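You operate a simulated robot arm through the tools that you are given. There is no shell and no other tool. Be economical: measure what you need, move in short steps, check, and stop when the job is done.

You are at the controls of a simulated robot arm. One attempt, no reset.

TASK
Scrub the silver sprocket clean in the parts washer and switch it off.
Fine: lid up, sprocket on the mat, stream running while the blue brush works; off only after the scrubbing; put the brush back; the sprocket stays on the mat and the lid open; the others stay on the shelf.

Only the result counts: the job must be done as asked and must still hold three seconds after the hand-in. Knocking over, shifting, dropping, spilling or breaking anything else fails it. A push-on lid holds only when it is set on centred and level and pressed home; a screw cap is set on level and turned clockwise until tight.

THE ROBOT
A 7-joint arm with a two-finger parallel gripper, fixed in place. Base frame: the origin is at the foot of the arm, x ahead of it, y to its left, z up. Units: mm, degrees, N and s.
Its first joint turns from -166.0 to 166.0 degrees. Payload 3.91 kg.
Tool frame: the origin (TCP) lies between the finger pads and is the grasp point; the fingertips stand 30 mm ahead of it; z points along the fingers, y is the line along which they close. Largest opening 110 mm; finger width 20, thickness 10; the body of the gripper, 48 by 112 mm, starts 55 mm behind the TCP.
Orientation is told as [roll, pitch, yaw] about the base's x, y, z axes, in that order, counted from this pose: with the fingers straight down and closing along the base's y, the tool's x points along the base's -x, its y along +y and its z along -z.

THE INTERFACE
- The arm moves only by the tool servo_tool. Its arguments are lists of equal length, an entry for each row: "slide": the shift along the tool's x, y, z in mm, a list of three; "rot": the turn, a rotation vector about the tool's x, y, z in degrees, a list of three; "jaw": the finger opening in mm, from 0 to 110. In form: {"slide": [[tx, ty, tz], ...], "rot": [[rx, ry, rz], ...], "jaw": [jaw, ...]}. A call has 1 to 12 rows; each row is the pose to reach, as a shift and turn from the pose commanded when the call began, along the tool's axes at that moment. Rows are played at 5 a second. More than 50 mm and 8.6 degrees between two rows, or a gripper value outside its range, and nothing of the call is played. A pose out of reach is approached as far as the arm can. The call stops where the force on the tool passes 90 N (or 10 N more than at its start, if that is more) or the arm is blocked; 0.2 s more then pass. The fingers move at their own pace (about 153 mm/s each) and stop on an object; they squeeze with about 29 N. The grip force told is the motor's: it shows also when the fingers shut on nothing. Time passes only in rows, and 0.2 s behind the last, so rows that repeat a pose let the fingers close. The reply holds the time, the measured pose of the TCP, the force on the tool along the base axes, the opening and the grip force, in the units named above and with some noise.
- Cameras (640 x 400 px; columns grow to the right, rows downward): "scene" is fixed at [50, -646.6, 1626.1]; the picture's right is [0.75, -0.66, 0.00], its down [-0.48, -0.54, -0.70] and it looks along [0.46, 0.52, -0.72] (base axes); focal length 214 px, centre (320, 200). "wrist" rides on the gripper at [77, 7, -114] in the tool frame; the picture's right is [-0.09, 1.00, 0.00], its down [-0.80, -0.07, -0.59] and it looks along [-0.59, -0.05, 0.80] (tool axes); focal length 270 px, centre (320, 200). There is no depth. A picture from a camera that has moved, and an enlarged one, comes with that camera's place and axes in the base frame and with its lens.
- grab_frame(camera): a new picture of that camera. It takes no simulated time.
- raise_lower(by): slides the trunk up (or, below 0, down) by that many mm; the arm rides with it, the base frame stays. It gives what a move gives, with no picture.
- enlarge(camera, box): a new picture of the part [left, top, right, bottom] of that camera's present view, enlarged. It takes no simulated time.
- close_job(): hands the job in; it is judged then, once.

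Work in short steps. Places have to be worked out from the pictures, the camera data and where the tool is seen: move nearer, look again, correct. Check each grasp and each placing, and mend what went wrong. You have 120 turns and 64 pictures in all, those below and enlarged ones among them. Open the gripper and draw the arm clear of the work before you hand the job in, unless the task says otherwise; then end with one line.

The tools are called after "Request:" as name(argument=value, ...) on one line, values as JSON. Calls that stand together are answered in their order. servo_tool: Moves the arm, as the interface text tells. Its arguments: {"type":"object","properties":{"slide":{"type":"array"},"rot":{"type":"array"},"jaw":{"type":"array"}},"required":["slide","rot","jaw"]} The other tools are called the same way: raise_lower (by) slides the trunk up or down; grab_frame (camera) takes a picture; enlarge (camera, box) takes an enlarged picture of a part of a camera's view; close_job () hands the job in.

At the start:

```text
time: 0.0
position: [337.0, -8.3, 1461.6]
tcp_rot: [0.1, 0.0, 0.0]
force: [0.1, 0.3, 0.4]
finger_gap: 109.9
gripper_force: 0.2
trunk travel left (down, up): [-575.0, 35.0]
```

scene: 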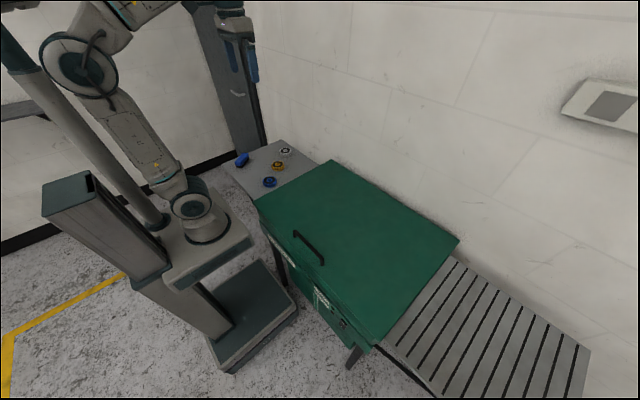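
wrist: 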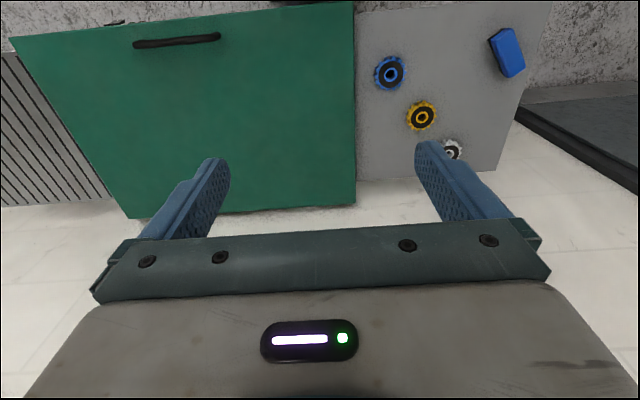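

The washer has a green lid with a dark handle. The shelf holds blue, yellow and silver sprockets and a blue brush. I'll look closer at the washer front and the shelf.

Request:
enlarge(camera="scene", box=[220, 130, 340, 205])

Request:
enlarge(camera="scene", box=[250, 210, 410, 370])

Request:
enlarge(camera="wrist", box=[340, 0, 560, 200])

```text
5.33 times, centred on (280, 168) of scene
camera zoom: at [50.0, -646.6, 1626.1], right [0.75, -0.66, 0.0], down [-0.48, -0.54, -0.7], along [0.46, 0.52, -0.72], focal length 1144 px, centre (533, 373)
```

zoom: 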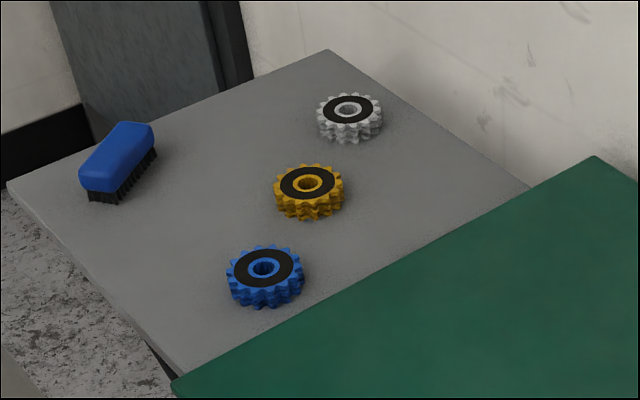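

```text
2.50 times, centred on (330, 290) of scene
camera zoom: at [50.0, -646.6, 1626.1], right [0.75, -0.66, 0.0], down [-0.48, -0.54, -0.7], along [0.46, 0.52, -0.72], focal length 536 px, centre (295, -25)
```

zoom: 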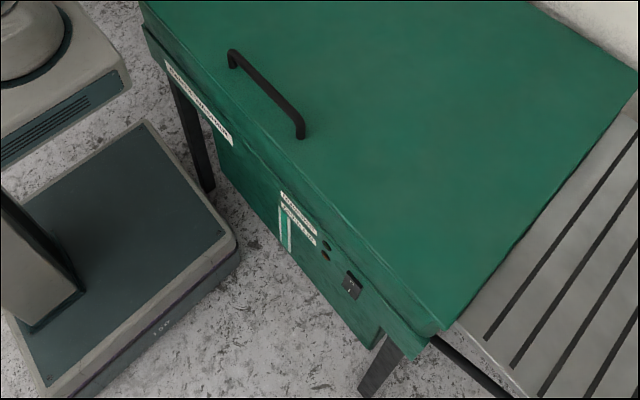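

```text
2.00 times, centred on (450, 100) of wrist
camera zoom: at [259.2, -0.9, 1577.5], right [0.09, 1.0, 0.0], down [0.8, -0.07, 0.59], along [0.59, -0.05, -0.8], focal length 541 px, centre (60, 400)
```

zoom: 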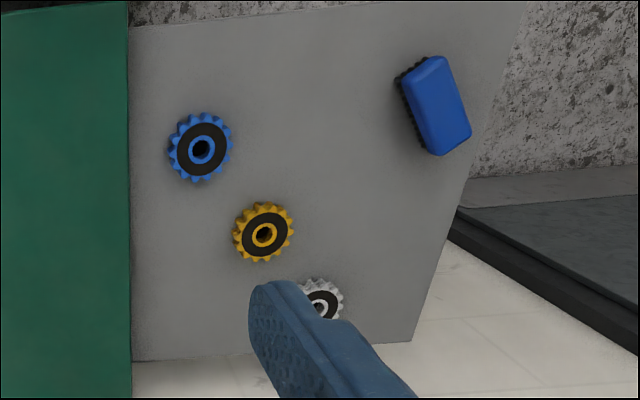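

Two-camera triangulation puts the silver sprocket near (624, 325, ~905), the brush near (387, 398), and the lid handle at x≈296, y −382…−212, z≈940. I'll zoom in on the front panel controls.

Request:
enlarge(camera="scene", box=[285, 270, 365, 345])

Request:
enlarge(camera="wrist", box=[90, 0, 250, 100])

```text
5.33 times, centred on (325, 308) of scene
camera zoom: at [50.0, -646.6, 1626.1], right [0.75, -0.66, 0.0], down [-0.48, -0.54, -0.7], along [0.46, 0.52, -0.72], focal length 1144 px, centre (293, -373)
```

zoom: 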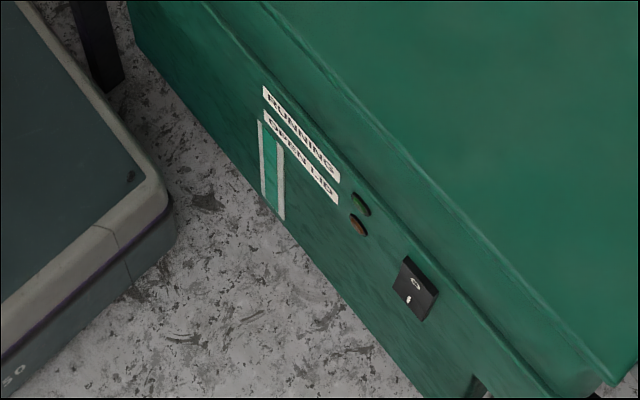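

```text
4.00 times, centred on (170, 50) of wrist
camera zoom: at [259.2, -0.9, 1577.5], right [0.09, 1.0, 0.0], down [0.8, -0.07, 0.59], along [0.59, -0.05, -0.8], focal length 1081 px, centre (920, 800)
```

zoom: 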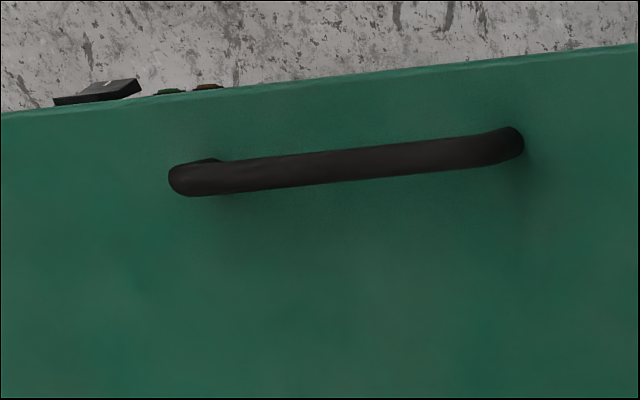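

The rocker switch (O above, I below) sits on the front panel near (258, −537, 738). Next I move above the handle, turning the fingers to close along x.

Request:
servo_tool(slide=[[3.3, -20.5, 25.8], [6.6, -41, 51.6], [10, -61.5, 77.5], [13.3, -82, 103], [16.6, -102, 129], [20, -123, 155], [23.3, -143, 181], [26.6, -164, 206], [30, -184, 232], [33.3, -205, 258], [36.6, -225, 284], [40, -246, 310]], rot=[[0, 0, 7.5], [0, 0, 15], [0, 0, 22.5], [0, 0, 30], [0, 0, 37.5], [0, 0, 45], [0, 0, 52.5], [0, 0, 60], [0, 0, 67.5], [0, 0, 75], [0, 0, 82.5], [0, 0, 90]], jaw=[110, 110, 110, 110, 110, 110, 110, 110, 110, 110, 110, 80])

Request:
grab_frame(camera="wrist")

```text
time: 2.6
position: [296.2, -255.0, 1150.8]
tcp_rot: [-0.1, 0.0, -90.3]
force: [-0.4, 0.5, 1.0]
finger_gap: 79.8
gripper_force: 0.1
trunk travel left (down, up): [-575.0, 35.0]
```

```text
56 pictures are left
camera wrist: at [303.1, -176.9, 1267.4], right [1.0, -0.09, 0.0], down [-0.07, -0.8, 0.59], along [-0.05, -0.59, -0.8], focal length 270 px, centre (320, 200)
```

wrist: 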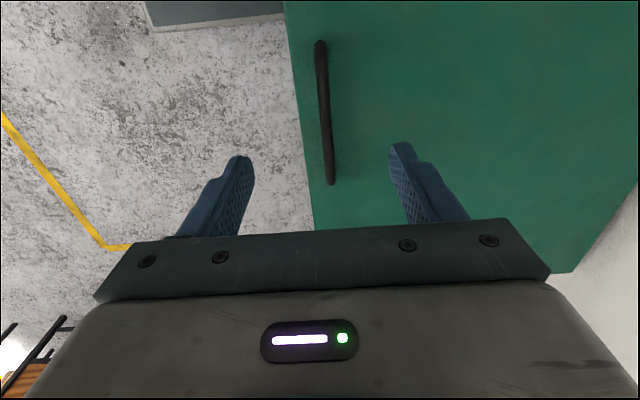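

The handle bar sits at x≈301. I'll centre on it and descend part way.

Request:
servo_tool(slide=[[-5, 5, 40], [-10, 5, 80], [-15, 5, 120], [-15, 5, 150]], rot=[[0, 0, 0], [0, 0, 0], [0, 0, 0], [0, 0, 0]], jaw=[70, 60, 60, 60])

Request:
grab_frame(camera="wrist")

Request:
enlarge(camera="scene", box=[270, 200, 370, 280])

```text
time: 3.6
position: [301.8, -269.2, 1003.5]
tcp_rot: [-0.1, 0.0, -90.0]
force: [-0.5, 0.4, -0.1]
finger_gap: 60.2
gripper_force: 0.1
trunk travel left (down, up): [-575.0, 35.0]
```

```text
55 pictures are left
camera wrist: at [307.9, -191.3, 1118.4], right [1.0, -0.09, 0.0], down [-0.07, -0.8, 0.59], along [-0.05, -0.59, -0.8], focal length 270 px, centre (320, 200)
```

wrist: 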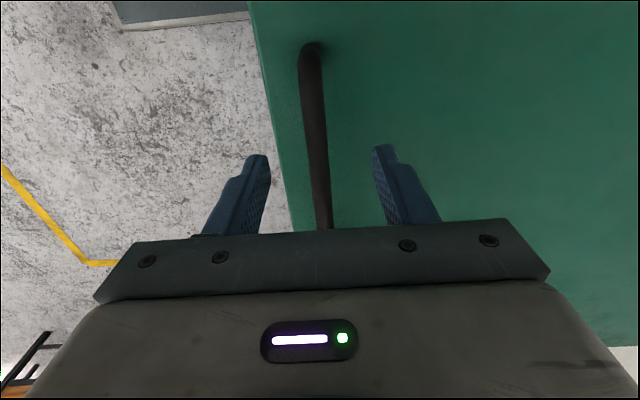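

```text
5.00 times, centred on (320, 240) of scene
camera zoom: at [50.0, -646.6, 1626.1], right [0.75, -0.66, 0.0], down [-0.48, -0.54, -0.7], along [0.46, 0.52, -0.72], focal length 1072 px, centre (320, 0)
```

zoom: 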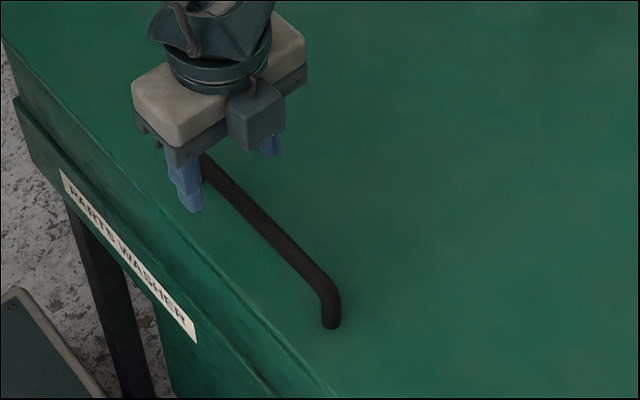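

The lid top works out at z≈900 and the bar at about 938. I'll descend to z≈942 and grip.

Request:
servo_tool(slide=[[0, 0, 25], [0, 0, 45], [0, 0, 61], [0, 0, 61], [0, 0, 61], [0, 0, 61]], rot=[[0, 0, 0], [0, 0, 0], [0, 0, 0], [0, 0, 0], [0, 0, 0], [0, 0, 0]], jaw=[60, 60, 60, 0, 0, 0])

Request:
grab_frame(camera="wrist")

```text
time: 5.0
position: [300.2, -268.7, 947.2]
tcp_rot: [0.5, -0.6, -90.1]
force: [-27.7, -0.6, 68.4]
finger_gap: 13.2
gripper_force: 28.8
trunk travel left (down, up): [-575.0, 35.0]
stopped in row 6: the force on the tool passed its limit (the readings are from after the stop); the commanded pose is now the measured one
```

```text
53 pictures are left
camera wrist: at [305.5, -189.9, 1061.4], right [1.0, -0.09, 0.01], down [-0.08, -0.79, 0.6], along [-0.05, -0.6, -0.8], focal length 270 px, centre (320, 200)
```

wrist: 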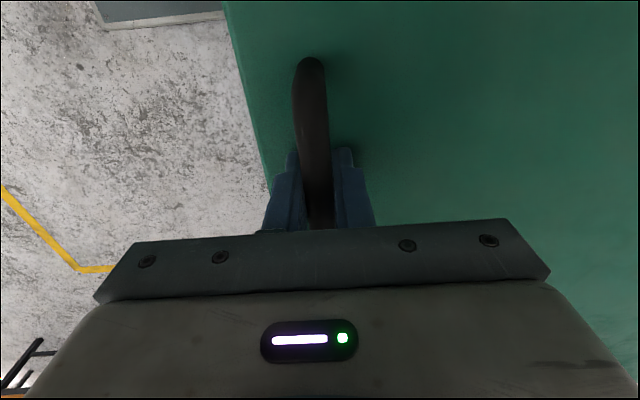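

The bar is gripped at 13 mm and the fingertips are touching the lid, so its top is at ≈917. I'll lift a little along the hinge arc and check the forces.

Request:
servo_tool(slide=[[0, 1.5, -10], [0, 2.5, -20], [0, 5.3, -41], [0, 5.3, -41]], rot=[[0, 0, 0], [0, 0, 0], [0, 0, 0], [0, 0, 0]], jaw=[0, 0, 0, 0])

Request:
grab_frame(camera="scene")

```text
time: 6.0
position: [305.9, -269.0, 984.6]
tcp_rot: [0.2, -0.2, -89.9]
force: [-26.1, 3.9, 3.9]
finger_gap: 13.6
gripper_force: 44.9
trunk travel left (down, up): [-575.0, 35.0]
```

```text
52 pictures are left
```

scene: 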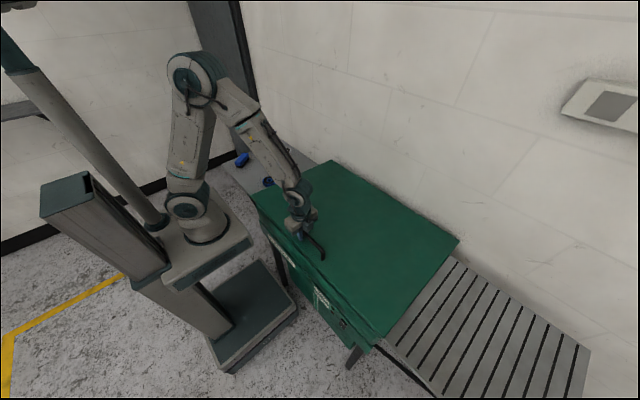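

The lid follows with a low vertical load. I'll carry on along the arc to about 25° with slightly less x.

Request:
servo_tool(slide=[[0, 1.5, -20], [0, 6, -41], [0, 11, -61], [0, 18, -80.5], [0, 25, -100], [0, 34, -119], [0, 43, -138], [0, 53, -156]], rot=[[0, 0, 0], [0, 0, 0], [0, 0, 0], [0, 0, 0], [0, 0, 0], [0, 0, 0], [0, 0, 0], [0, 0, 0]], jaw=[0, 0, 0, 0, 0, 0, 0, 0])

Request:
grab_frame(camera="scene")

```text
time: 7.8
position: [364.3, -269.1, 1140.2]
tcp_rot: [0.1, -0.2, -89.9]
force: [13.2, -0.7, -9.6]
finger_gap: 13.7
gripper_force: 44.5
trunk travel left (down, up): [-575.0, 35.0]
```

```text
51 pictures are left
```

scene: 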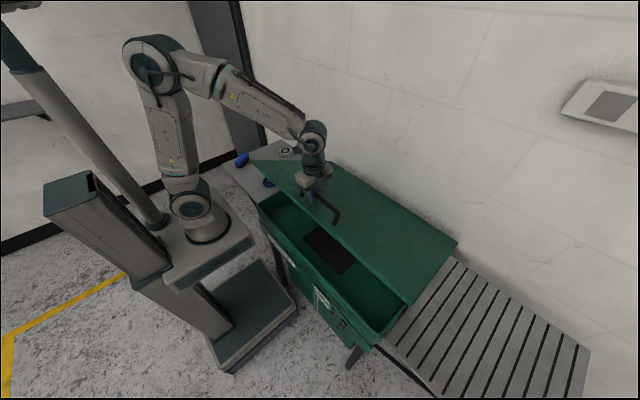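

The lid is opening and the mat is visible inside. I'll continue to about 50°.

Request:
servo_tool(slide=[[0, 14, -18], [0, 29.5, -35.6], [0, 42, -52], [0, 54.7, -68.8], [0, 68.5, -84], [0, 82.7, -99.6], [0, 98, -114], [0, 113.4, -128], [0, 130, -141], [0, 146.4, -153.3]], rot=[[0, 0, 0], [0, 0, 0], [0, 0, 0], [0, 0, 0], [0, 0, 0], [0, 0, 0], [0, 0, 0], [0, 0, 0], [0, 0, 0], [0, 0, 0]], jaw=[0, 0, 0, 0, 0, 0, 0, 0, 0, 0])

Request:
grab_frame(camera="scene")

```text
time: 10.1
position: [514.6, -268.9, 1289.4]
tcp_rot: [-0.3, 0.0, -89.9]
force: [19.9, -3.3, -36.5]
finger_gap: 13.8
gripper_force: 44.4
trunk travel left (down, up): [-575.0, 35.0]
```

```text
50 pictures are left
```

scene: 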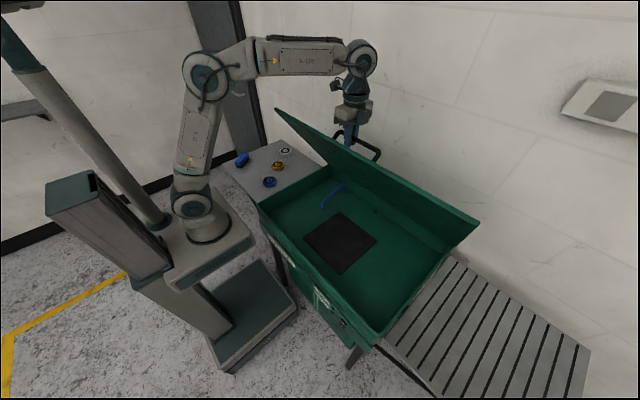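

A circle fitted to the readings gives the hinge at ≈(742, 910) with R≈443, so the lid is at ≈54°. I'll continue on that arc to ≈75°.

Request:
servo_tool(slide=[[0, 22, -3], [0, 43, -11], [0, 61, -19], [0, 79, -26], [0, 97, -33], [0, 115.5, -38.3], [0, 134, -43], [0, 153, -47.4]], rot=[[0, 0, 0], [0, 0, 0], [0, 0, 0], [0, 0, 0], [0, 0, 0], [0, 0, 0], [0, 0, 0], [0, 0, 0]], jaw=[0, 0, 0, 0, 0, 0, 0, 0])

Request:
grab_frame(camera="scene")

```text
time: 11.8
position: [609.3, -268.4, 1330.9]
tcp_rot: [0.4, -0.3, -90.0]
force: [-6.2, -11.7, 23.7]
finger_gap: 13.7
gripper_force: 45.1
out of reach, approached as far as the arm can: row 6, 7, 8
trunk travel left (down, up): [-575.0, 35.0]
```

```text
49 pictures are left
```

scene: 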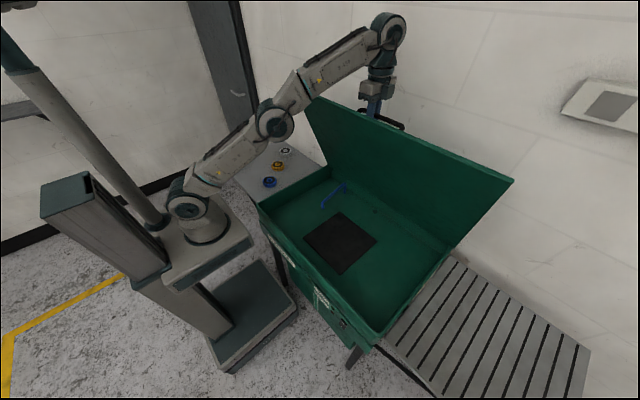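

The arm is at its reach limit with the lid at about 68°, and the tangential load has been near zero throughout. I'll loosen the jaw slightly, keeping the bar caged, to test whether the lid stays up by itself.

Request:
servo_tool(slide=[[0, 0, 0], [0, 0, 0], [0, 0, 0], [0, 0, 0]], rot=[[0, 0, 0], [0, 0, 0], [0, 0, 0], [0, 0, 0]], jaw=[26, 26, 26, 26])

Request:
enlarge(camera="scene", box=[300, 50, 460, 150])

Request:
grab_frame(camera="wrist")

```text
time: 12.8
position: [612.4, -267.2, 1328.1]
tcp_rot: [0.1, -0.3, -90.0]
force: [1.0, 0.5, -0.1]
finger_gap: 25.6
gripper_force: 0.1
trunk travel left (down, up): [-575.0, 35.0]
```

```text
4.00 times, centred on (380, 100) of scene
camera zoom: at [50.0, -646.6, 1626.1], right [0.75, -0.66, 0.0], down [-0.48, -0.54, -0.7], along [0.46, 0.52, -0.72], focal length 858 px, centre (80, 600)
```

zoom: 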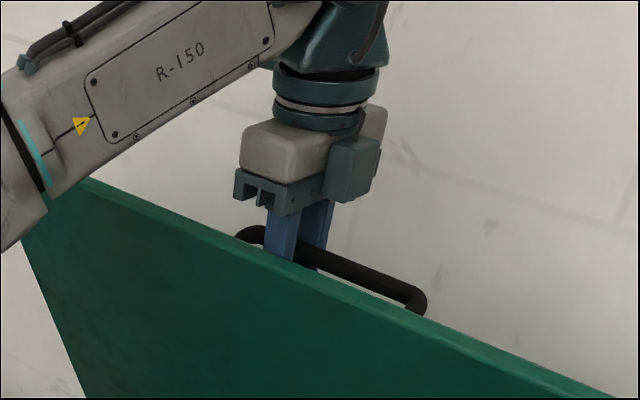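

```text
47 pictures are left
camera wrist: at [618.9, -189.0, 1442.9], right [1.0, -0.09, 0.0], down [-0.07, -0.8, 0.6], along [-0.05, -0.6, -0.8], focal length 270 px, centre (320, 200)
```

wrist: 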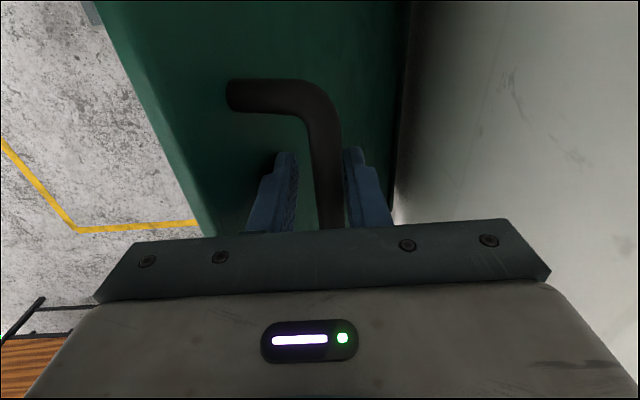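

The lid holds by itself. I'll raise the trunk so the fingers draw straight up off the bar.

Request:
raise_lower(by=35)

Request:
servo_tool(slide=[[0, -3, -8], [0, -8, -20], [0, -14, -35], [0, -18, -48]], rot=[[0, 0, 0], [0, 0, 0], [0, 0, 0], [0, 0, 0]], jaw=[26, 26, 26, 26])

Request:
enlarge(camera="scene", box=[300, 50, 460, 150])

```text
time: 13.6
position: [613.1, -267.9, 1362.8]
tcp_rot: [0.2, -0.3, -89.9]
force: [0.3, 0.3, -0.9]
finger_gap: 26.3
gripper_force: 0.2
trunk travel left (down, up): [-610.0, 0.0]
```

```text
time: 14.6
position: [595.1, -264.0, 1390.7]
tcp_rot: [0.4, -0.5, -90.0]
force: [3.6, 0.0, 2.4]
finger_gap: 28.1
gripper_force: 2.1
out of reach, approached as far as the arm can: row 2, 3, 4
trunk travel left (down, up): [-610.0, 0.0]
```

```text
4.00 times, centred on (380, 100) of scene
camera zoom: at [50.0, -646.6, 1626.1], right [0.75, -0.66, 0.0], down [-0.48, -0.54, -0.7], along [0.46, 0.52, -0.72], focal length 858 px, centre (80, 600)
```

zoom: 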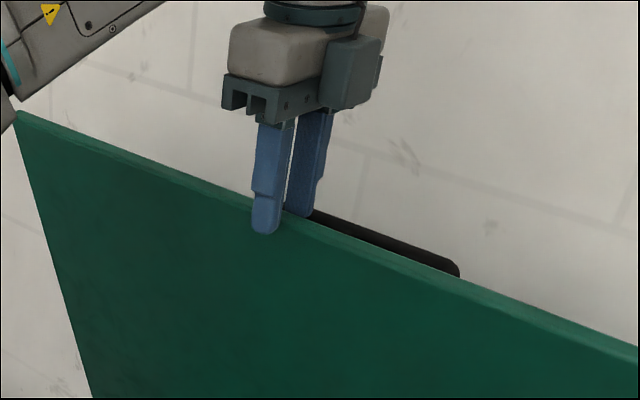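

The lid seems to have opened further. I'll check the whole view.

Request:
grab_frame(camera="scene")

Request:
grab_frame(camera="wrist")

```text
45 pictures are left
```

scene: 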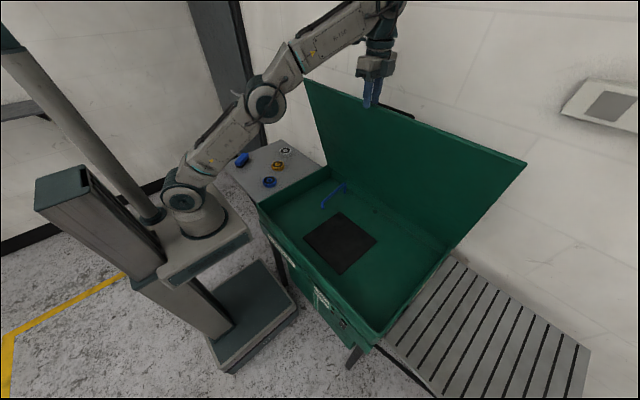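

```text
44 pictures are left
camera wrist: at [599.2, -185.1, 1504.7], right [1.0, -0.09, 0.01], down [-0.07, -0.8, 0.6], along [-0.05, -0.6, -0.8], focal length 270 px, centre (320, 200)
```

wrist: 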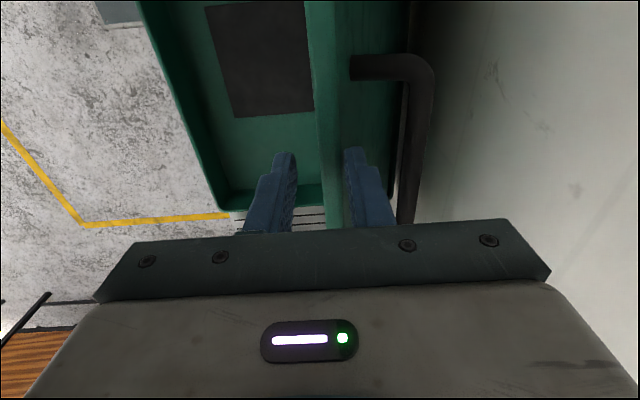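

The lid edge (x≈600) now lies between the fingers, with the front finger on the underside. I'll swing the fingertips forward about the wrist to push the lid further open and lift off the edge.

Request:
servo_tool(slide=[[0, 14, 0], [0, 29, -2], [0, 44, -4], [0, 58, -8], [0, 72, -13], [0, 85, -18]], rot=[[-4, 0, 0], [-8, 0, 0], [-12, 0, 0], [-16, 0, 0], [-20, 0, 0], [-24, 0, 0]], jaw=[28, 28, 28, 28, 28, 28])

Request:
grab_frame(camera="scene")

```text
time: 16.0
position: [677.0, -263.2, 1406.2]
tcp_rot: [24.1, -0.3, -90.1]
force: [-0.4, -0.6, -0.4]
finger_gap: 27.9
gripper_force: 0.0
trunk travel left (down, up): [-610.0, 0.0]
```

```text
43 pictures are left
```

scene: 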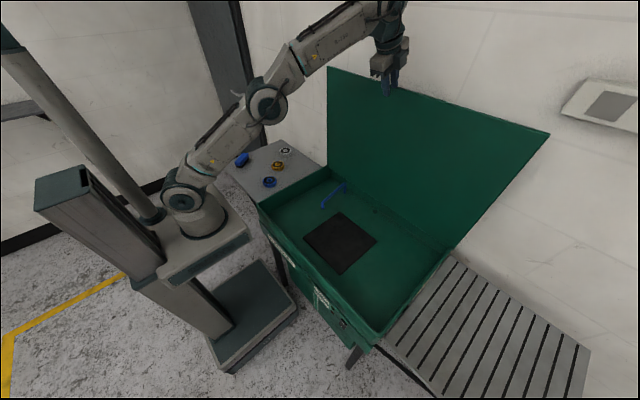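

The lid is now at ≈80°. I'll push a little more the same way.

Request:
servo_tool(slide=[[0, 14, 0], [0, 29, 0], [0, 44, 0]], rot=[[-4, 0, 0], [-8, 0, 0], [-12, 0, 0]], jaw=[28, 28, 28])

Request:
grab_frame(camera="scene")

```text
time: 16.8
position: [717.6, -263.2, 1424.5]
tcp_rot: [36.2, -0.3, -90.0]
force: [0.9, 0.3, -0.1]
finger_gap: 27.9
gripper_force: 0.1
trunk travel left (down, up): [-610.0, 0.0]
```

```text
42 pictures are left
```

scene: 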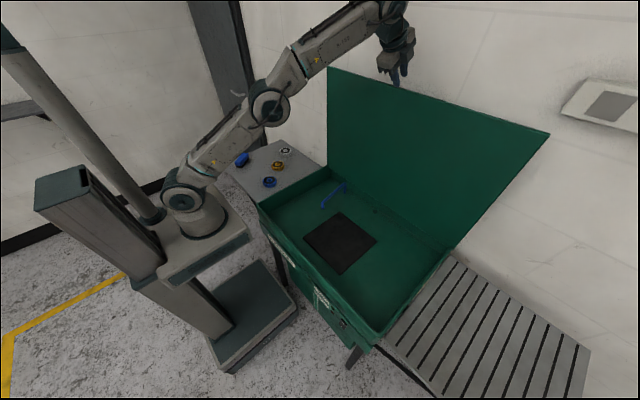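

The lid is essentially vertical. I'll back away from it, level the tool, then view the basin from above.

Request:
servo_tool(slide=[[0, -38, -27.5], [0, -76, -55], [0, -114, -83], [0, -151, -110], [0, -186, -136], [0, -200, -146], [0, -215, -157]], rot=[[0, 0, 0], [8, 0, 0], [16, 0, 0], [24, 0, 0], [32, 0, 0], [36, 0, 0], [36, 0, 0]], jaw=[28, 28, 28, 28, 28, 28, 28])

Request:
grab_frame(camera="wrist")

Request:
enlarge(camera="scene", box=[250, 160, 400, 290])

```text
time: 18.4
position: [449.8, -262.0, 1426.4]
tcp_rot: [0.2, -0.2, -90.0]
force: [-0.4, -0.3, 0.6]
finger_gap: 28.2
gripper_force: 0.1
trunk travel left (down, up): [-610.0, 0.0]
```

```text
41 pictures are left
camera wrist: at [455.2, -184.3, 1540.8], right [1.0, -0.09, 0.0], down [-0.07, -0.8, 0.6], along [-0.05, -0.6, -0.8], focal length 270 px, centre (320, 200)
```

wrist: 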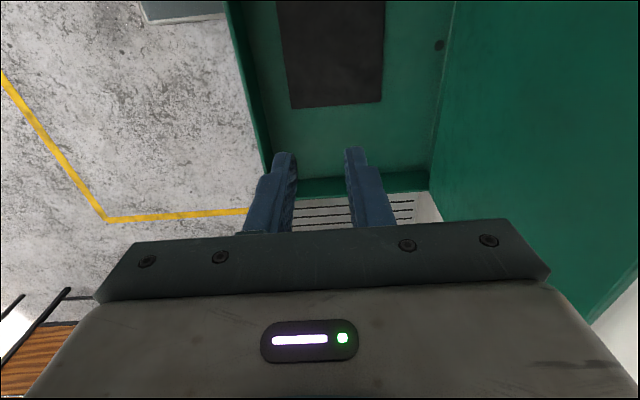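

```text
3.08 times, centred on (325, 225) of scene
camera zoom: at [50.0, -646.6, 1626.1], right [0.75, -0.66, 0.0], down [-0.48, -0.54, -0.7], along [0.46, 0.52, -0.72], focal length 660 px, centre (305, 123)
```

zoom: 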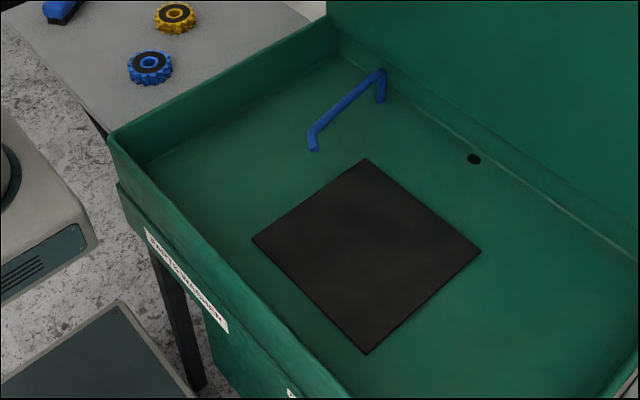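

The mat is about 240 mm square, centred at (480, −296) with its top at z≈797. A blue spout stands in the left rear of the basin. Next I go over the shelf for the silver sprocket, staying high.

Request:
servo_tool(slide=[[42, 8, 5], [84, 16, 10], [126, 24, 15], [168, 32, 25], [210, 40, 35], [252, 50, 45], [294, 60, 60], [336, 70, 75], [378, 80, 90], [420, 90, 105], [462, 100, 120], [500, 110, 135]], rot=[[0, 0, -7.5], [0, 0, -15], [0, 0, -22.5], [0, 0, -30], [0, 0, -37.5], [0, 0, -45], [0, 0, -52.5], [0, 0, -60], [0, 0, -67.5], [0, 0, -75], [0, 0, -82.5], [0, 0, -90]], jaw=[28, 28, 28, 28, 28, 60, 110, 110, 110, 110, 110, 110])

Request:
grab_frame(camera="wrist")

```text
time: 21.0
position: [561.4, 238.9, 1285.4]
tcp_rot: [-0.3, -0.1, 0.2]
force: [0.0, -0.3, 0.4]
finger_gap: 109.9
gripper_force: 0.0
trunk travel left (down, up): [-610.0, 0.0]
```

```text
39 pictures are left
camera wrist: at [484.6, 246.7, 1401.5], right [0.09, 1.0, -0.01], down [0.8, -0.07, 0.6], along [0.59, -0.05, -0.8], focal length 270 px, centre (320, 200)
```

wrist: 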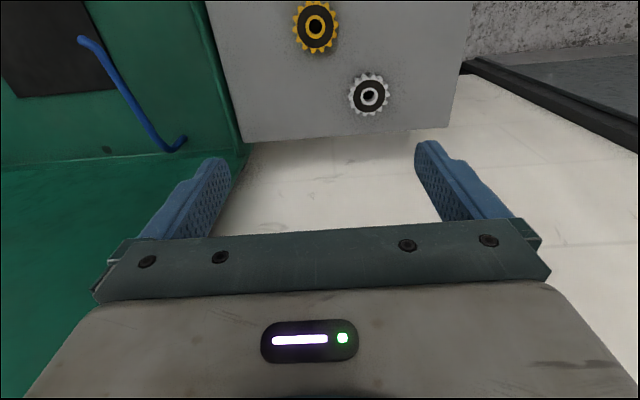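

The silver sprocket is confirmed at ≈(625, 323), and the spout tip triangulates to (500, −158, 882). I'll descend above the sprocket.

Request:
servo_tool(slide=[[-10, 14, 45], [-20, 28, 90], [-32, 42, 135], [-43, 56, 180], [-54, 70, 225], [-64, 84, 262]], rot=[[0, 0, 0], [0, 0, 0], [0, 0, 0], [0, 0, 0], [0, 0, 0], [0, 0, 0]], jaw=[110, 110, 110, 110, 110, 100])

Request:
grab_frame(camera="wrist")

```text
time: 22.4
position: [625.9, 322.1, 1024.4]
tcp_rot: [-0.4, -0.2, 0.1]
force: [0.0, -0.6, -0.8]
finger_gap: 100.1
gripper_force: 0.0
trunk travel left (down, up): [-610.0, 0.0]
```

```text
38 pictures are left
camera wrist: at [548.3, 329.0, 1139.5], right [0.09, 1.0, -0.01], down [0.8, -0.07, 0.6], along [0.59, -0.06, -0.8], focal length 270 px, centre (320, 200)
```

wrist: 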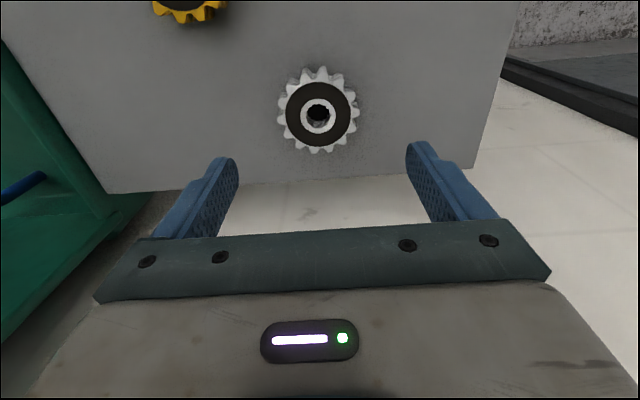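

The sprocket is 3–4 mm to −y of the tool. I'll correct, descend until the tips are just above the shelf (TCP≈920), and close.

Request:
servo_tool(slide=[[0, -3.5, 40], [0, -3.5, 75], [0, -3.5, 95], [0, -3.5, 104]], rot=[[0, 0, 0], [0, 0, 0], [0, 0, 0], [0, 0, 0]], jaw=[100, 100, 100, 100])

Request:
servo_tool(slide=[[0, 0, 0], [0, 0, 0], [0, 0, 0]], rot=[[0, 0, 0], [0, 0, 0], [0, 0, 0]], jaw=[30, 30, 30])

Request:
grab_frame(camera="wrist")

```text
time: 23.4
position: [626.3, 316.1, 921.2]
tcp_rot: [-0.3, -0.1, 0.0]
force: [-0.2, 0.0, -0.6]
finger_gap: 100.1
gripper_force: 0.0
trunk travel left (down, up): [-610.0, 0.0]
```

```text
time: 24.2
position: [626.5, 315.6, 922.0]
tcp_rot: [-0.3, -0.1, 0.0]
force: [-0.8, 0.6, -0.1]
finger_gap: 71.2
gripper_force: 28.5
trunk travel left (down, up): [-610.0, 0.0]
```

```text
37 pictures are left
camera wrist: at [548.7, 323.8, 1036.9], right [0.09, 1.0, 0.0], down [0.8, -0.07, 0.6], along [0.59, -0.06, -0.8], focal length 270 px, centre (320, 200)
```

wrist: 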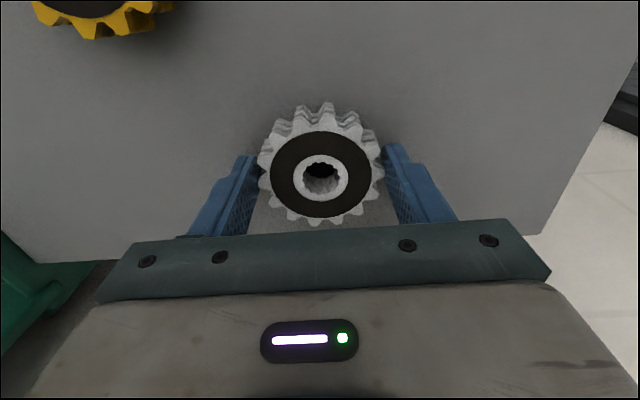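

The sprocket is gripped at 71 mm. I'll lift it straight up, then carry it over to the basin.

Request:
servo_tool(slide=[[0, 0, -25], [0, 0, -60], [0, 0, -105], [0, -10, -150], [10, -40, -190], [20, -80, -220], [30, -125, -240], [40, -170, -250], [50, -215, -250], [60, -260, -250], [70, -305, -250], [80, -350, -250]], rot=[[0, 0, 0], [0, 0, 0], [0, 0, 0], [0, 0, 0], [0, 0, 0], [0, 0, 0], [0, 0, 0], [0, 0, 0], [0, 0, 0], [0, 0, 0], [0, 0, 0], [0, 0, 0]], jaw=[30, 30, 30, 30, 30, 30, 30, 30, 30, 30, 30, 30])

Request:
servo_tool(slide=[[10, -40, 0], [20, -80, 0], [30, -120, 0], [40, -160, 0], [50, -200, 0], [60, -235, 10], [66, -255, 30], [66, -255, 70]], rot=[[0, 0, 0], [0, 0, 0], [0, 0, 0], [0, 0, 0], [0, 0, 0], [0, 0, 0], [0, 0, 0], [0, 0, 0]], jaw=[30, 30, 30, 30, 30, 30, 30, 30])

Request:
grab_frame(camera="wrist")

Request:
grab_frame(camera="scene")

```text
refused: row 5 steps farther than a row can; nothing moved
```

```text
time: 25.7
position: [572.2, 106.0, 922.2]
tcp_rot: [1.0, -2.2, 0.9]
force: [-10.2, 37.4, 18.0]
finger_gap: 71.4
gripper_force: 28.8
trunk travel left (down, up): [-610.0, 0.0]
stopped in row 7: the force on the tool passed its limit (the readings are from after the stop); the commanded pose is now the measured one
```

```text
36 pictures are left
camera wrist: at [490.6, 109.3, 1034.2], right [0.07, 1.0, 0.02], down [0.78, -0.07, 0.62], along [0.62, -0.03, -0.78], focal length 270 px, centre (320, 200)
```

wrist: 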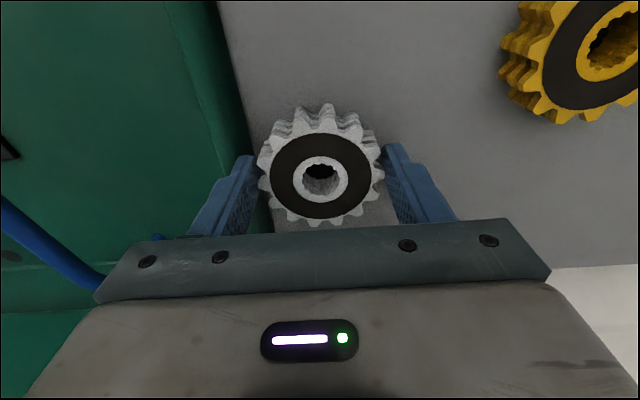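

```text
35 pictures are left
```

scene: 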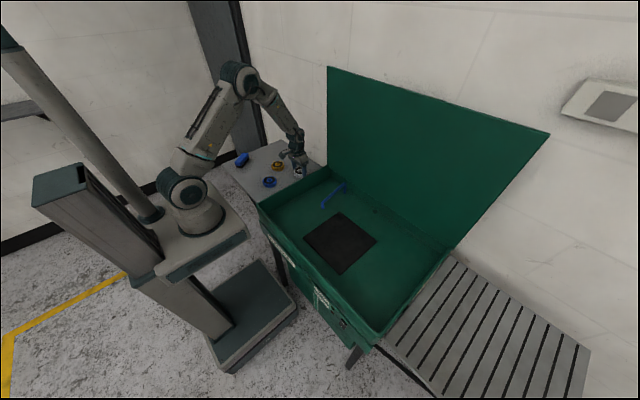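

The lift was refused because one row stepped too far. I had batched the carry behind it without waiting, so it ran at shelf height. It dragged the sprocket across the shelf until it stopped against the washer wall. The grip still holds, and the yellow and blue sprockets look unmoved. I'll lift straight up now and send dependent moves one at a time.

Request:
servo_tool(slide=[[0, 3, -15], [0, 5, -50], [0, 5, -90], [0, 5, -130], [0, 5, -170], [0, 5, -210]], rot=[[0, 0, 0], [0, 0, 0], [0, 0, 0], [0, 0, 0], [0, 0, 0], [0, 0, 0]], jaw=[30, 30, 30, 30, 30, 30])

Request:
enlarge(camera="scene", box=[220, 110, 380, 230])

```text
time: 27.1
position: [565.5, 91.4, 1129.3]
tcp_rot: [1.0, -2.0, 0.6]
force: [0.9, 0.1, -3.9]
finger_gap: 70.9
gripper_force: 28.1
trunk travel left (down, up): [-610.0, 0.0]
```

```text
3.33 times, centred on (300, 170) of scene
camera zoom: at [50.0, -646.6, 1626.1], right [0.75, -0.66, 0.0], down [-0.48, -0.54, -0.7], along [0.46, 0.52, -0.72], focal length 715 px, centre (387, 300)
```

zoom: 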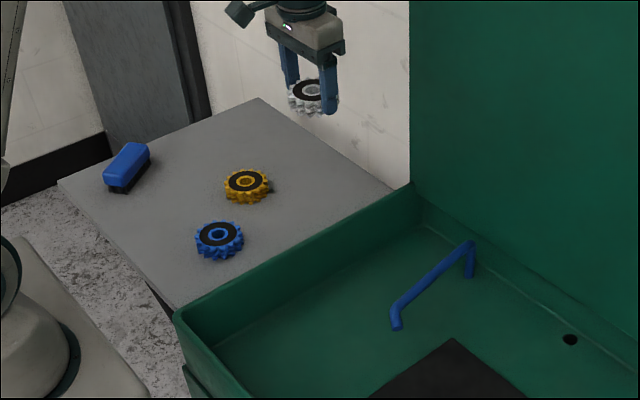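

The others haven't moved: yellow and blue match their earlier pixel directions. I'll carry the sprocket high over the basin to above the mat and level the tool on the way.

Request:
servo_tool(slide=[[9, -42, 0], [18, -84, 0], [27, -126, 0], [36, -168, 0], [45, -210, 0], [54, -252, 0], [63, -294, 0], [72, -336, 0], [80, -376, 0]], rot=[[0.2, 0.4, 0.1], [0.5, 1, 0.3], [0.8, 1.5, 0.4], [1, 2, 0.6], [1, 2, 0.6], [1, 2, 0.6], [1, 2, 0.6], [1, 2, 0.6], [1, 2, 0.6]], jaw=[30, 30, 30, 30, 30, 30, 30, 30, 30])

Request:
grab_frame(camera="wrist")

```text
time: 29.1
position: [491.9, -285.6, 1119.6]
tcp_rot: [0.0, 0.1, 0.0]
force: [-0.8, -0.6, -4.4]
finger_gap: 71.1
gripper_force: 28.8
trunk travel left (down, up): [-610.0, 0.0]
```

```text
33 pictures are left
camera wrist: at [414.6, -278.7, 1234.9], right [0.09, 1.0, 0.0], down [0.8, -0.07, 0.59], along [0.59, -0.05, -0.8], focal length 270 px, centre (320, 200)
```

wrist: 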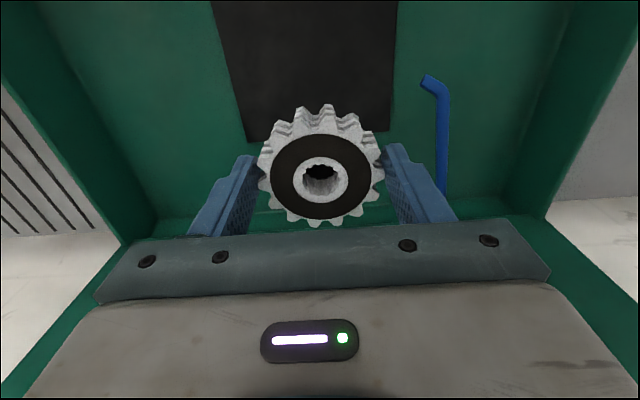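

The sprocket is above the mat and clear of the spout. I'll descend to just over the mat.

Request:
servo_tool(slide=[[5, -3, 40], [10, -4, 80], [10, -4, 120], [10, -4, 160], [10, -4, 200], [10, -4, 235], [10, -4, 260]], rot=[[0, 0, 0], [0, 0, 0], [0, 0, 0], [0, 0, 0], [0, 0, 0], [0, 0, 0], [0, 0, 0]], jaw=[30, 30, 30, 30, 30, 30, 30])

Request:
enlarge(camera="scene", box=[270, 170, 400, 280])

```text
time: 30.7
position: [483.0, -289.8, 858.0]
tcp_rot: [-0.2, -0.2, 0.1]
force: [0.0, 0.1, -4.2]
finger_gap: 71.4
gripper_force: 29.2
trunk travel left (down, up): [-610.0, 0.0]
```

```text
3.64 times, centred on (335, 225) of scene
camera zoom: at [50.0, -646.6, 1626.1], right [0.75, -0.66, 0.0], down [-0.48, -0.54, -0.7], along [0.46, 0.52, -0.72], focal length 780 px, centre (266, 109)
```

zoom: 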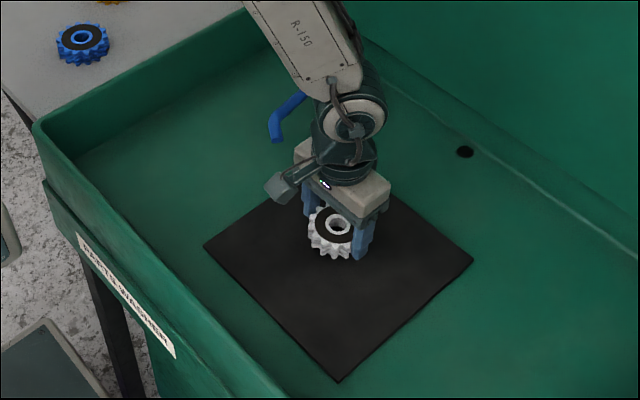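

I'll lower in 3 mm steps until I feel contact.

Request:
servo_tool(slide=[[0, 0, 4], [0, 0, 8], [0, 0, 12], [0, 0, 15], [0, 0, 18], [0, 0, 18]], rot=[[0, 0, 0], [0, 0, 0], [0, 0, 0], [0, 0, 0], [0, 0, 0], [0, 0, 0]], jaw=[30, 30, 30, 30, 30, 30])

```text
time: 32.1
position: [483.5, -289.2, 842.4]
tcp_rot: [-0.2, -0.2, 0.0]
force: [-0.9, 1.7, 6.0]
finger_gap: 71.2
gripper_force: 28.9
trunk travel left (down, up): [-610.0, 0.0]
```

There's contact at TCP z≈842. I'll release and lift a little.

Request:
servo_tool(slide=[[0, 0, 0], [0, 0, 0], [0, 0, 0], [0, 0, -30], [0, 0, -70], [0, 0, -115], [0, 0, -160], [0, 0, -205]], rot=[[0, 0, 0], [0, 0, 0], [0, 0, 0], [0, 0, 0], [0, 0, 0], [0, 0, 0], [0, 0, 0], [0, 0, 0]], jaw=[95, 95, 95, 95, 95, 95, 95, 95])

Request:
grab_frame(camera="wrist")

```text
time: 33.9
position: [481.5, -290.2, 1048.0]
tcp_rot: [-0.1, -0.1, -0.1]
force: [0.5, 0.3, 0.2]
finger_gap: 94.8
gripper_force: 0.1
trunk travel left (down, up): [-610.0, 0.0]
```

```text
31 pictures are left
camera wrist: at [404.2, -281.8, 1162.9], right [0.09, 1.0, 0.0], down [0.8, -0.07, 0.6], along [0.59, -0.05, -0.8], focal length 270 px, centre (320, 200)
```

wrist: 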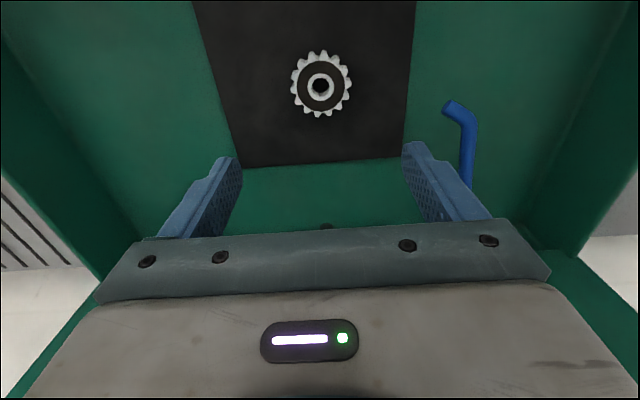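

The sprocket rests on the mat at ≈(483, −290). Next is the switch: I'll close the fingers and move out in front of the panel for a close look.

Request:
servo_tool(slide=[[33, -25, -10], [66, -50, -10], [99, -75, -10], [132, -100, -10], [165, -125, -10], [198, -150, -10], [231, -175, -5], [264, -200, 0], [297, -225, 10], [330, -247, 20]], rot=[[0, 0, 0], [0, 0, 0], [0, 0, 0], [0, 0, 0], [0, 0, 0], [0, 0, 0], [0, 0, 0], [0, 0, 0], [0, 0, 0], [0, 0, 0]], jaw=[95, 60, 30, 0, 0, 0, 0, 0, 0, 0])

Request:
grab_frame(camera="wrist")

```text
time: 36.1
position: [152.3, -535.4, 1025.9]
tcp_rot: [-0.1, -0.2, 0.1]
force: [1.0, -0.8, 0.6]
finger_gap: 0.0
gripper_force: 28.5
trunk travel left (down, up): [-610.0, 0.0]
```

```text
30 pictures are left
camera wrist: at [73.5, -529.1, 1141.8], right [0.09, 1.0, 0.0], down [0.8, -0.07, 0.6], along [0.59, -0.05, -0.8], focal length 270 px, centre (320, 200)
```

wrist: 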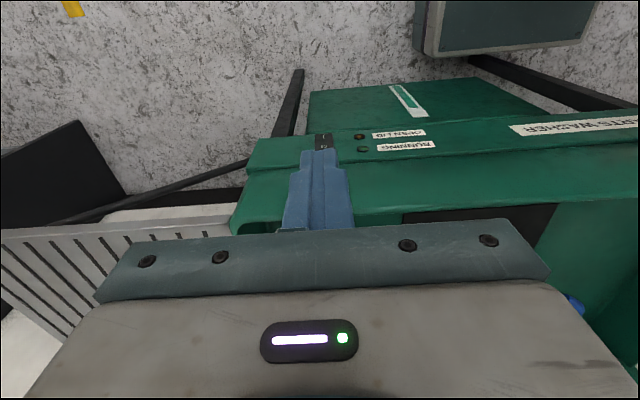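

The switch is partly hidden behind the fingertips. I'll lower the trunk 200 mm for a closer, more frontal view.

Request:
raise_lower(by=-200)

Request:
servo_tool(slide=[[20, 20, 0], [40, 40, 0]], rot=[[0, -8, 0], [0, -16, 0]], jaw=[0, 0])

Request:
grab_frame(camera="wrist")

```text
time: 38.3
position: [152.5, -536.2, 826.1]
tcp_rot: [-0.2, -0.2, 0.0]
force: [0.1, 0.6, -0.3]
finger_gap: 0.0
gripper_force: 29.8
trunk travel left (down, up): [-410.0, 200.0]
```

```text
time: 38.9
position: [112.4, -496.2, 827.5]
tcp_rot: [-0.2, -16.2, 0.3]
force: [0.6, -1.4, 0.8]
finger_gap: 0.2
gripper_force: 28.8
trunk travel left (down, up): [-410.0, 200.0]
```

```text
29 pictures are left
camera wrist: at [5.2, -488.1, 917.3], right [0.08, 1.0, 0.02], down [0.6, -0.07, 0.79], along [0.79, -0.05, -0.61], focal length 270 px, centre (320, 200)
```

wrist: 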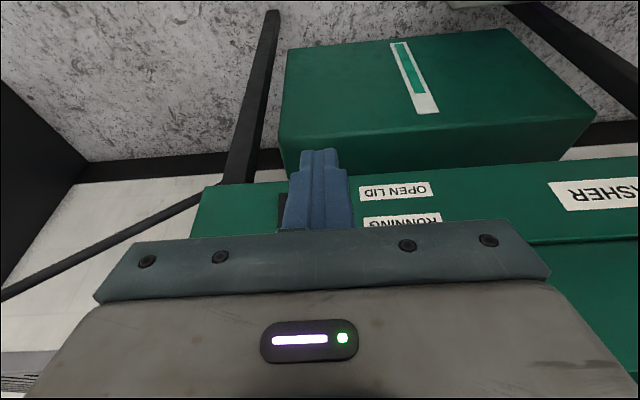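

The switch sits behind the finger in this view. I'll shift sideways by +80 in y to see it.

Request:
servo_tool(slide=[[0, 40, 0], [0, 80, 0]], rot=[[0, 0, 0], [0, 0, 0]], jaw=[0, 0])

Request:
enlarge(camera="wrist", box=[160, 140, 320, 240])

```text
time: 39.5
position: [112.9, -414.4, 829.0]
tcp_rot: [-0.2, -16.1, 0.2]
force: [0.1, -1.1, 0.1]
finger_gap: 0.0
gripper_force: 29.1
trunk travel left (down, up): [-410.0, 200.0]
```

```text
4.00 times, centred on (240, 190) of wrist
camera zoom: at [6.7, -407.4, 917.4], right [0.08, 1.0, 0.02], down [0.61, -0.07, 0.79], along [0.79, -0.05, -0.61], focal length 1081 px, centre (640, 240)
```

zoom: 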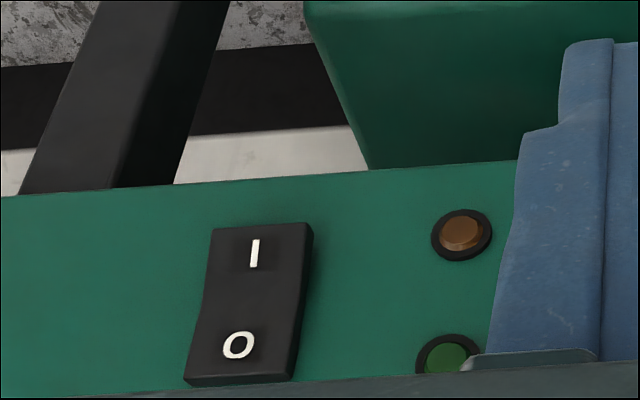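

The I is the lower half (≈(257, −540, 719)) and the O is the upper half (z≈752). I'll tilt the tool to point forward and stand off in front of the I half.

Request:
servo_tool(slide=[[-5, -20, 18], [-12, -40, 37], [-20, -60, 55], [-28, -80, 74], [-36, -100, 92], [-45, -115, 110], [-53.5, -125, 128.8]], rot=[[0, -7.1, 0], [0, -14.2, 0], [0, -21.4, 0], [0, -28.5, 0], [0, -35.7, 0], [0, -42.8, 0], [0, -50, 0]], jaw=[0, 0, 0, 0, 0, 0, 0])

Request:
enlarge(camera="scene", box=[260, 240, 420, 340])

Request:
grab_frame(camera="wrist")

```text
time: 41.1
position: [199.4, -541.9, 718.7]
tcp_rot: [-0.2, -66.2, 0.2]
force: [0.5, 0.0, 0.0]
finger_gap: 0.0
gripper_force: 29.1
trunk travel left (down, up): [-410.0, 200.0]
```

```text
4.00 times, centred on (340, 290) of scene
camera zoom: at [50.0, -646.6, 1626.1], right [0.75, -0.66, 0.0], down [-0.48, -0.54, -0.7], along [0.46, 0.52, -0.72], focal length 858 px, centre (240, -160)
```

zoom: 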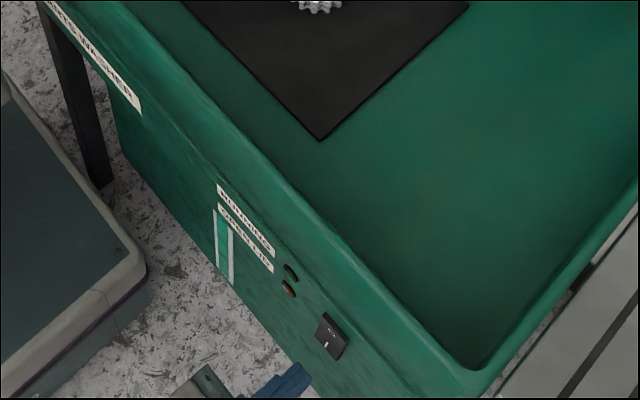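

```text
26 pictures are left
camera wrist: at [63.2, -533.5, 694.8], right [0.04, 1.0, 0.08], down [-0.22, -0.07, 0.97], along [0.97, -0.05, 0.22], focal length 270 px, centre (320, 200)
```

wrist: 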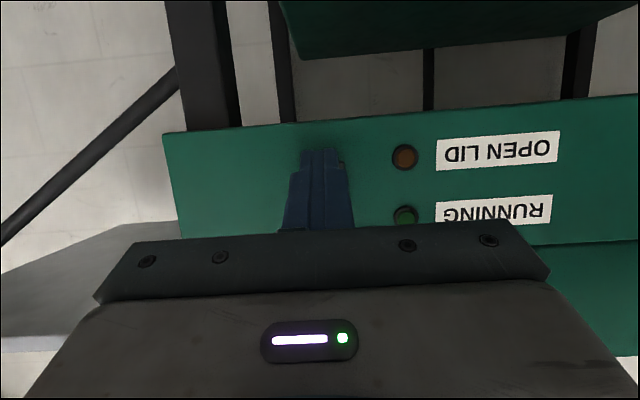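

Aligned with the I half; I'll push forward along +x in small rows.

Request:
servo_tool(slide=[[-4, 0, 9], [-7.3, 0, 16.5], [-9, 0, 20], [-10.2, 0, 23], [-11.4, 0, 25.6], [-12.6, 0, 28.3]], rot=[[0, 0, 0], [0, 0, 0], [0, 0, 0], [0, 0, 0], [0, 0, 0], [0, 0, 0]], jaw=[0, 0, 0, 0, 0, 0])

Request:
enlarge(camera="scene", box=[260, 180, 420, 340])

```text
time: 42.5
position: [228.1, -541.5, 716.9]
tcp_rot: [-0.4, -66.0, 0.2]
force: [-10.3, 2.3, 0.7]
finger_gap: 0.0
gripper_force: 28.5
trunk travel left (down, up): [-410.0, 200.0]
```

```text
2.50 times, centred on (340, 260) of scene
camera zoom: at [50.0, -646.6, 1626.1], right [0.75, -0.66, 0.0], down [-0.48, -0.54, -0.7], along [0.46, 0.52, -0.72], focal length 536 px, centre (270, 50)
```

zoom: 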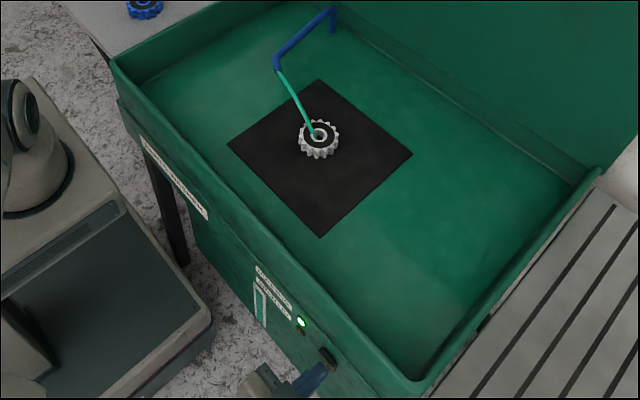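

The green lamp is lit and the stream is hitting the sprocket. I'll retract and straighten the tool, then go for the brush.

Request:
servo_tool(slide=[[16.3, 0, -36.6], [28.5, 0, -64], [1.1, 0, -76], [-26.3, 0, -88.4], [-53.8, 0, -100.6], [-81, 0, -112.8], [-108.6, 0, -125], [-136, 0, -137], [-163.4, 0, -149.5], [-190.9, 0, -161.7]], rot=[[0, 0, 0], [0, 0, 0], [0, 8, 0], [0, 16, 0], [0, 24, 0], [0, 32, 0], [0, 40, 0], [0, 48, 0], [0, 56, 0], [0, 64, 0]], jaw=[0, 0, 0, 0, 0, 0, 0, 0, 0, 0])

Request:
raise_lower(by=200)

```text
time: 44.7
position: [159.8, -541.2, 958.0]
tcp_rot: [-0.1, -1.9, 0.1]
force: [-1.0, -0.5, 0.0]
finger_gap: 0.1
gripper_force: 29.3
trunk travel left (down, up): [-410.0, 200.0]
```

```text
time: 46.9
position: [159.0, -541.3, 1158.2]
tcp_rot: [-0.1, -2.2, 0.0]
force: [0.3, 0.0, -0.4]
finger_gap: 0.0
gripper_force: 28.7
trunk travel left (down, up): [-610.0, 0.0]
```

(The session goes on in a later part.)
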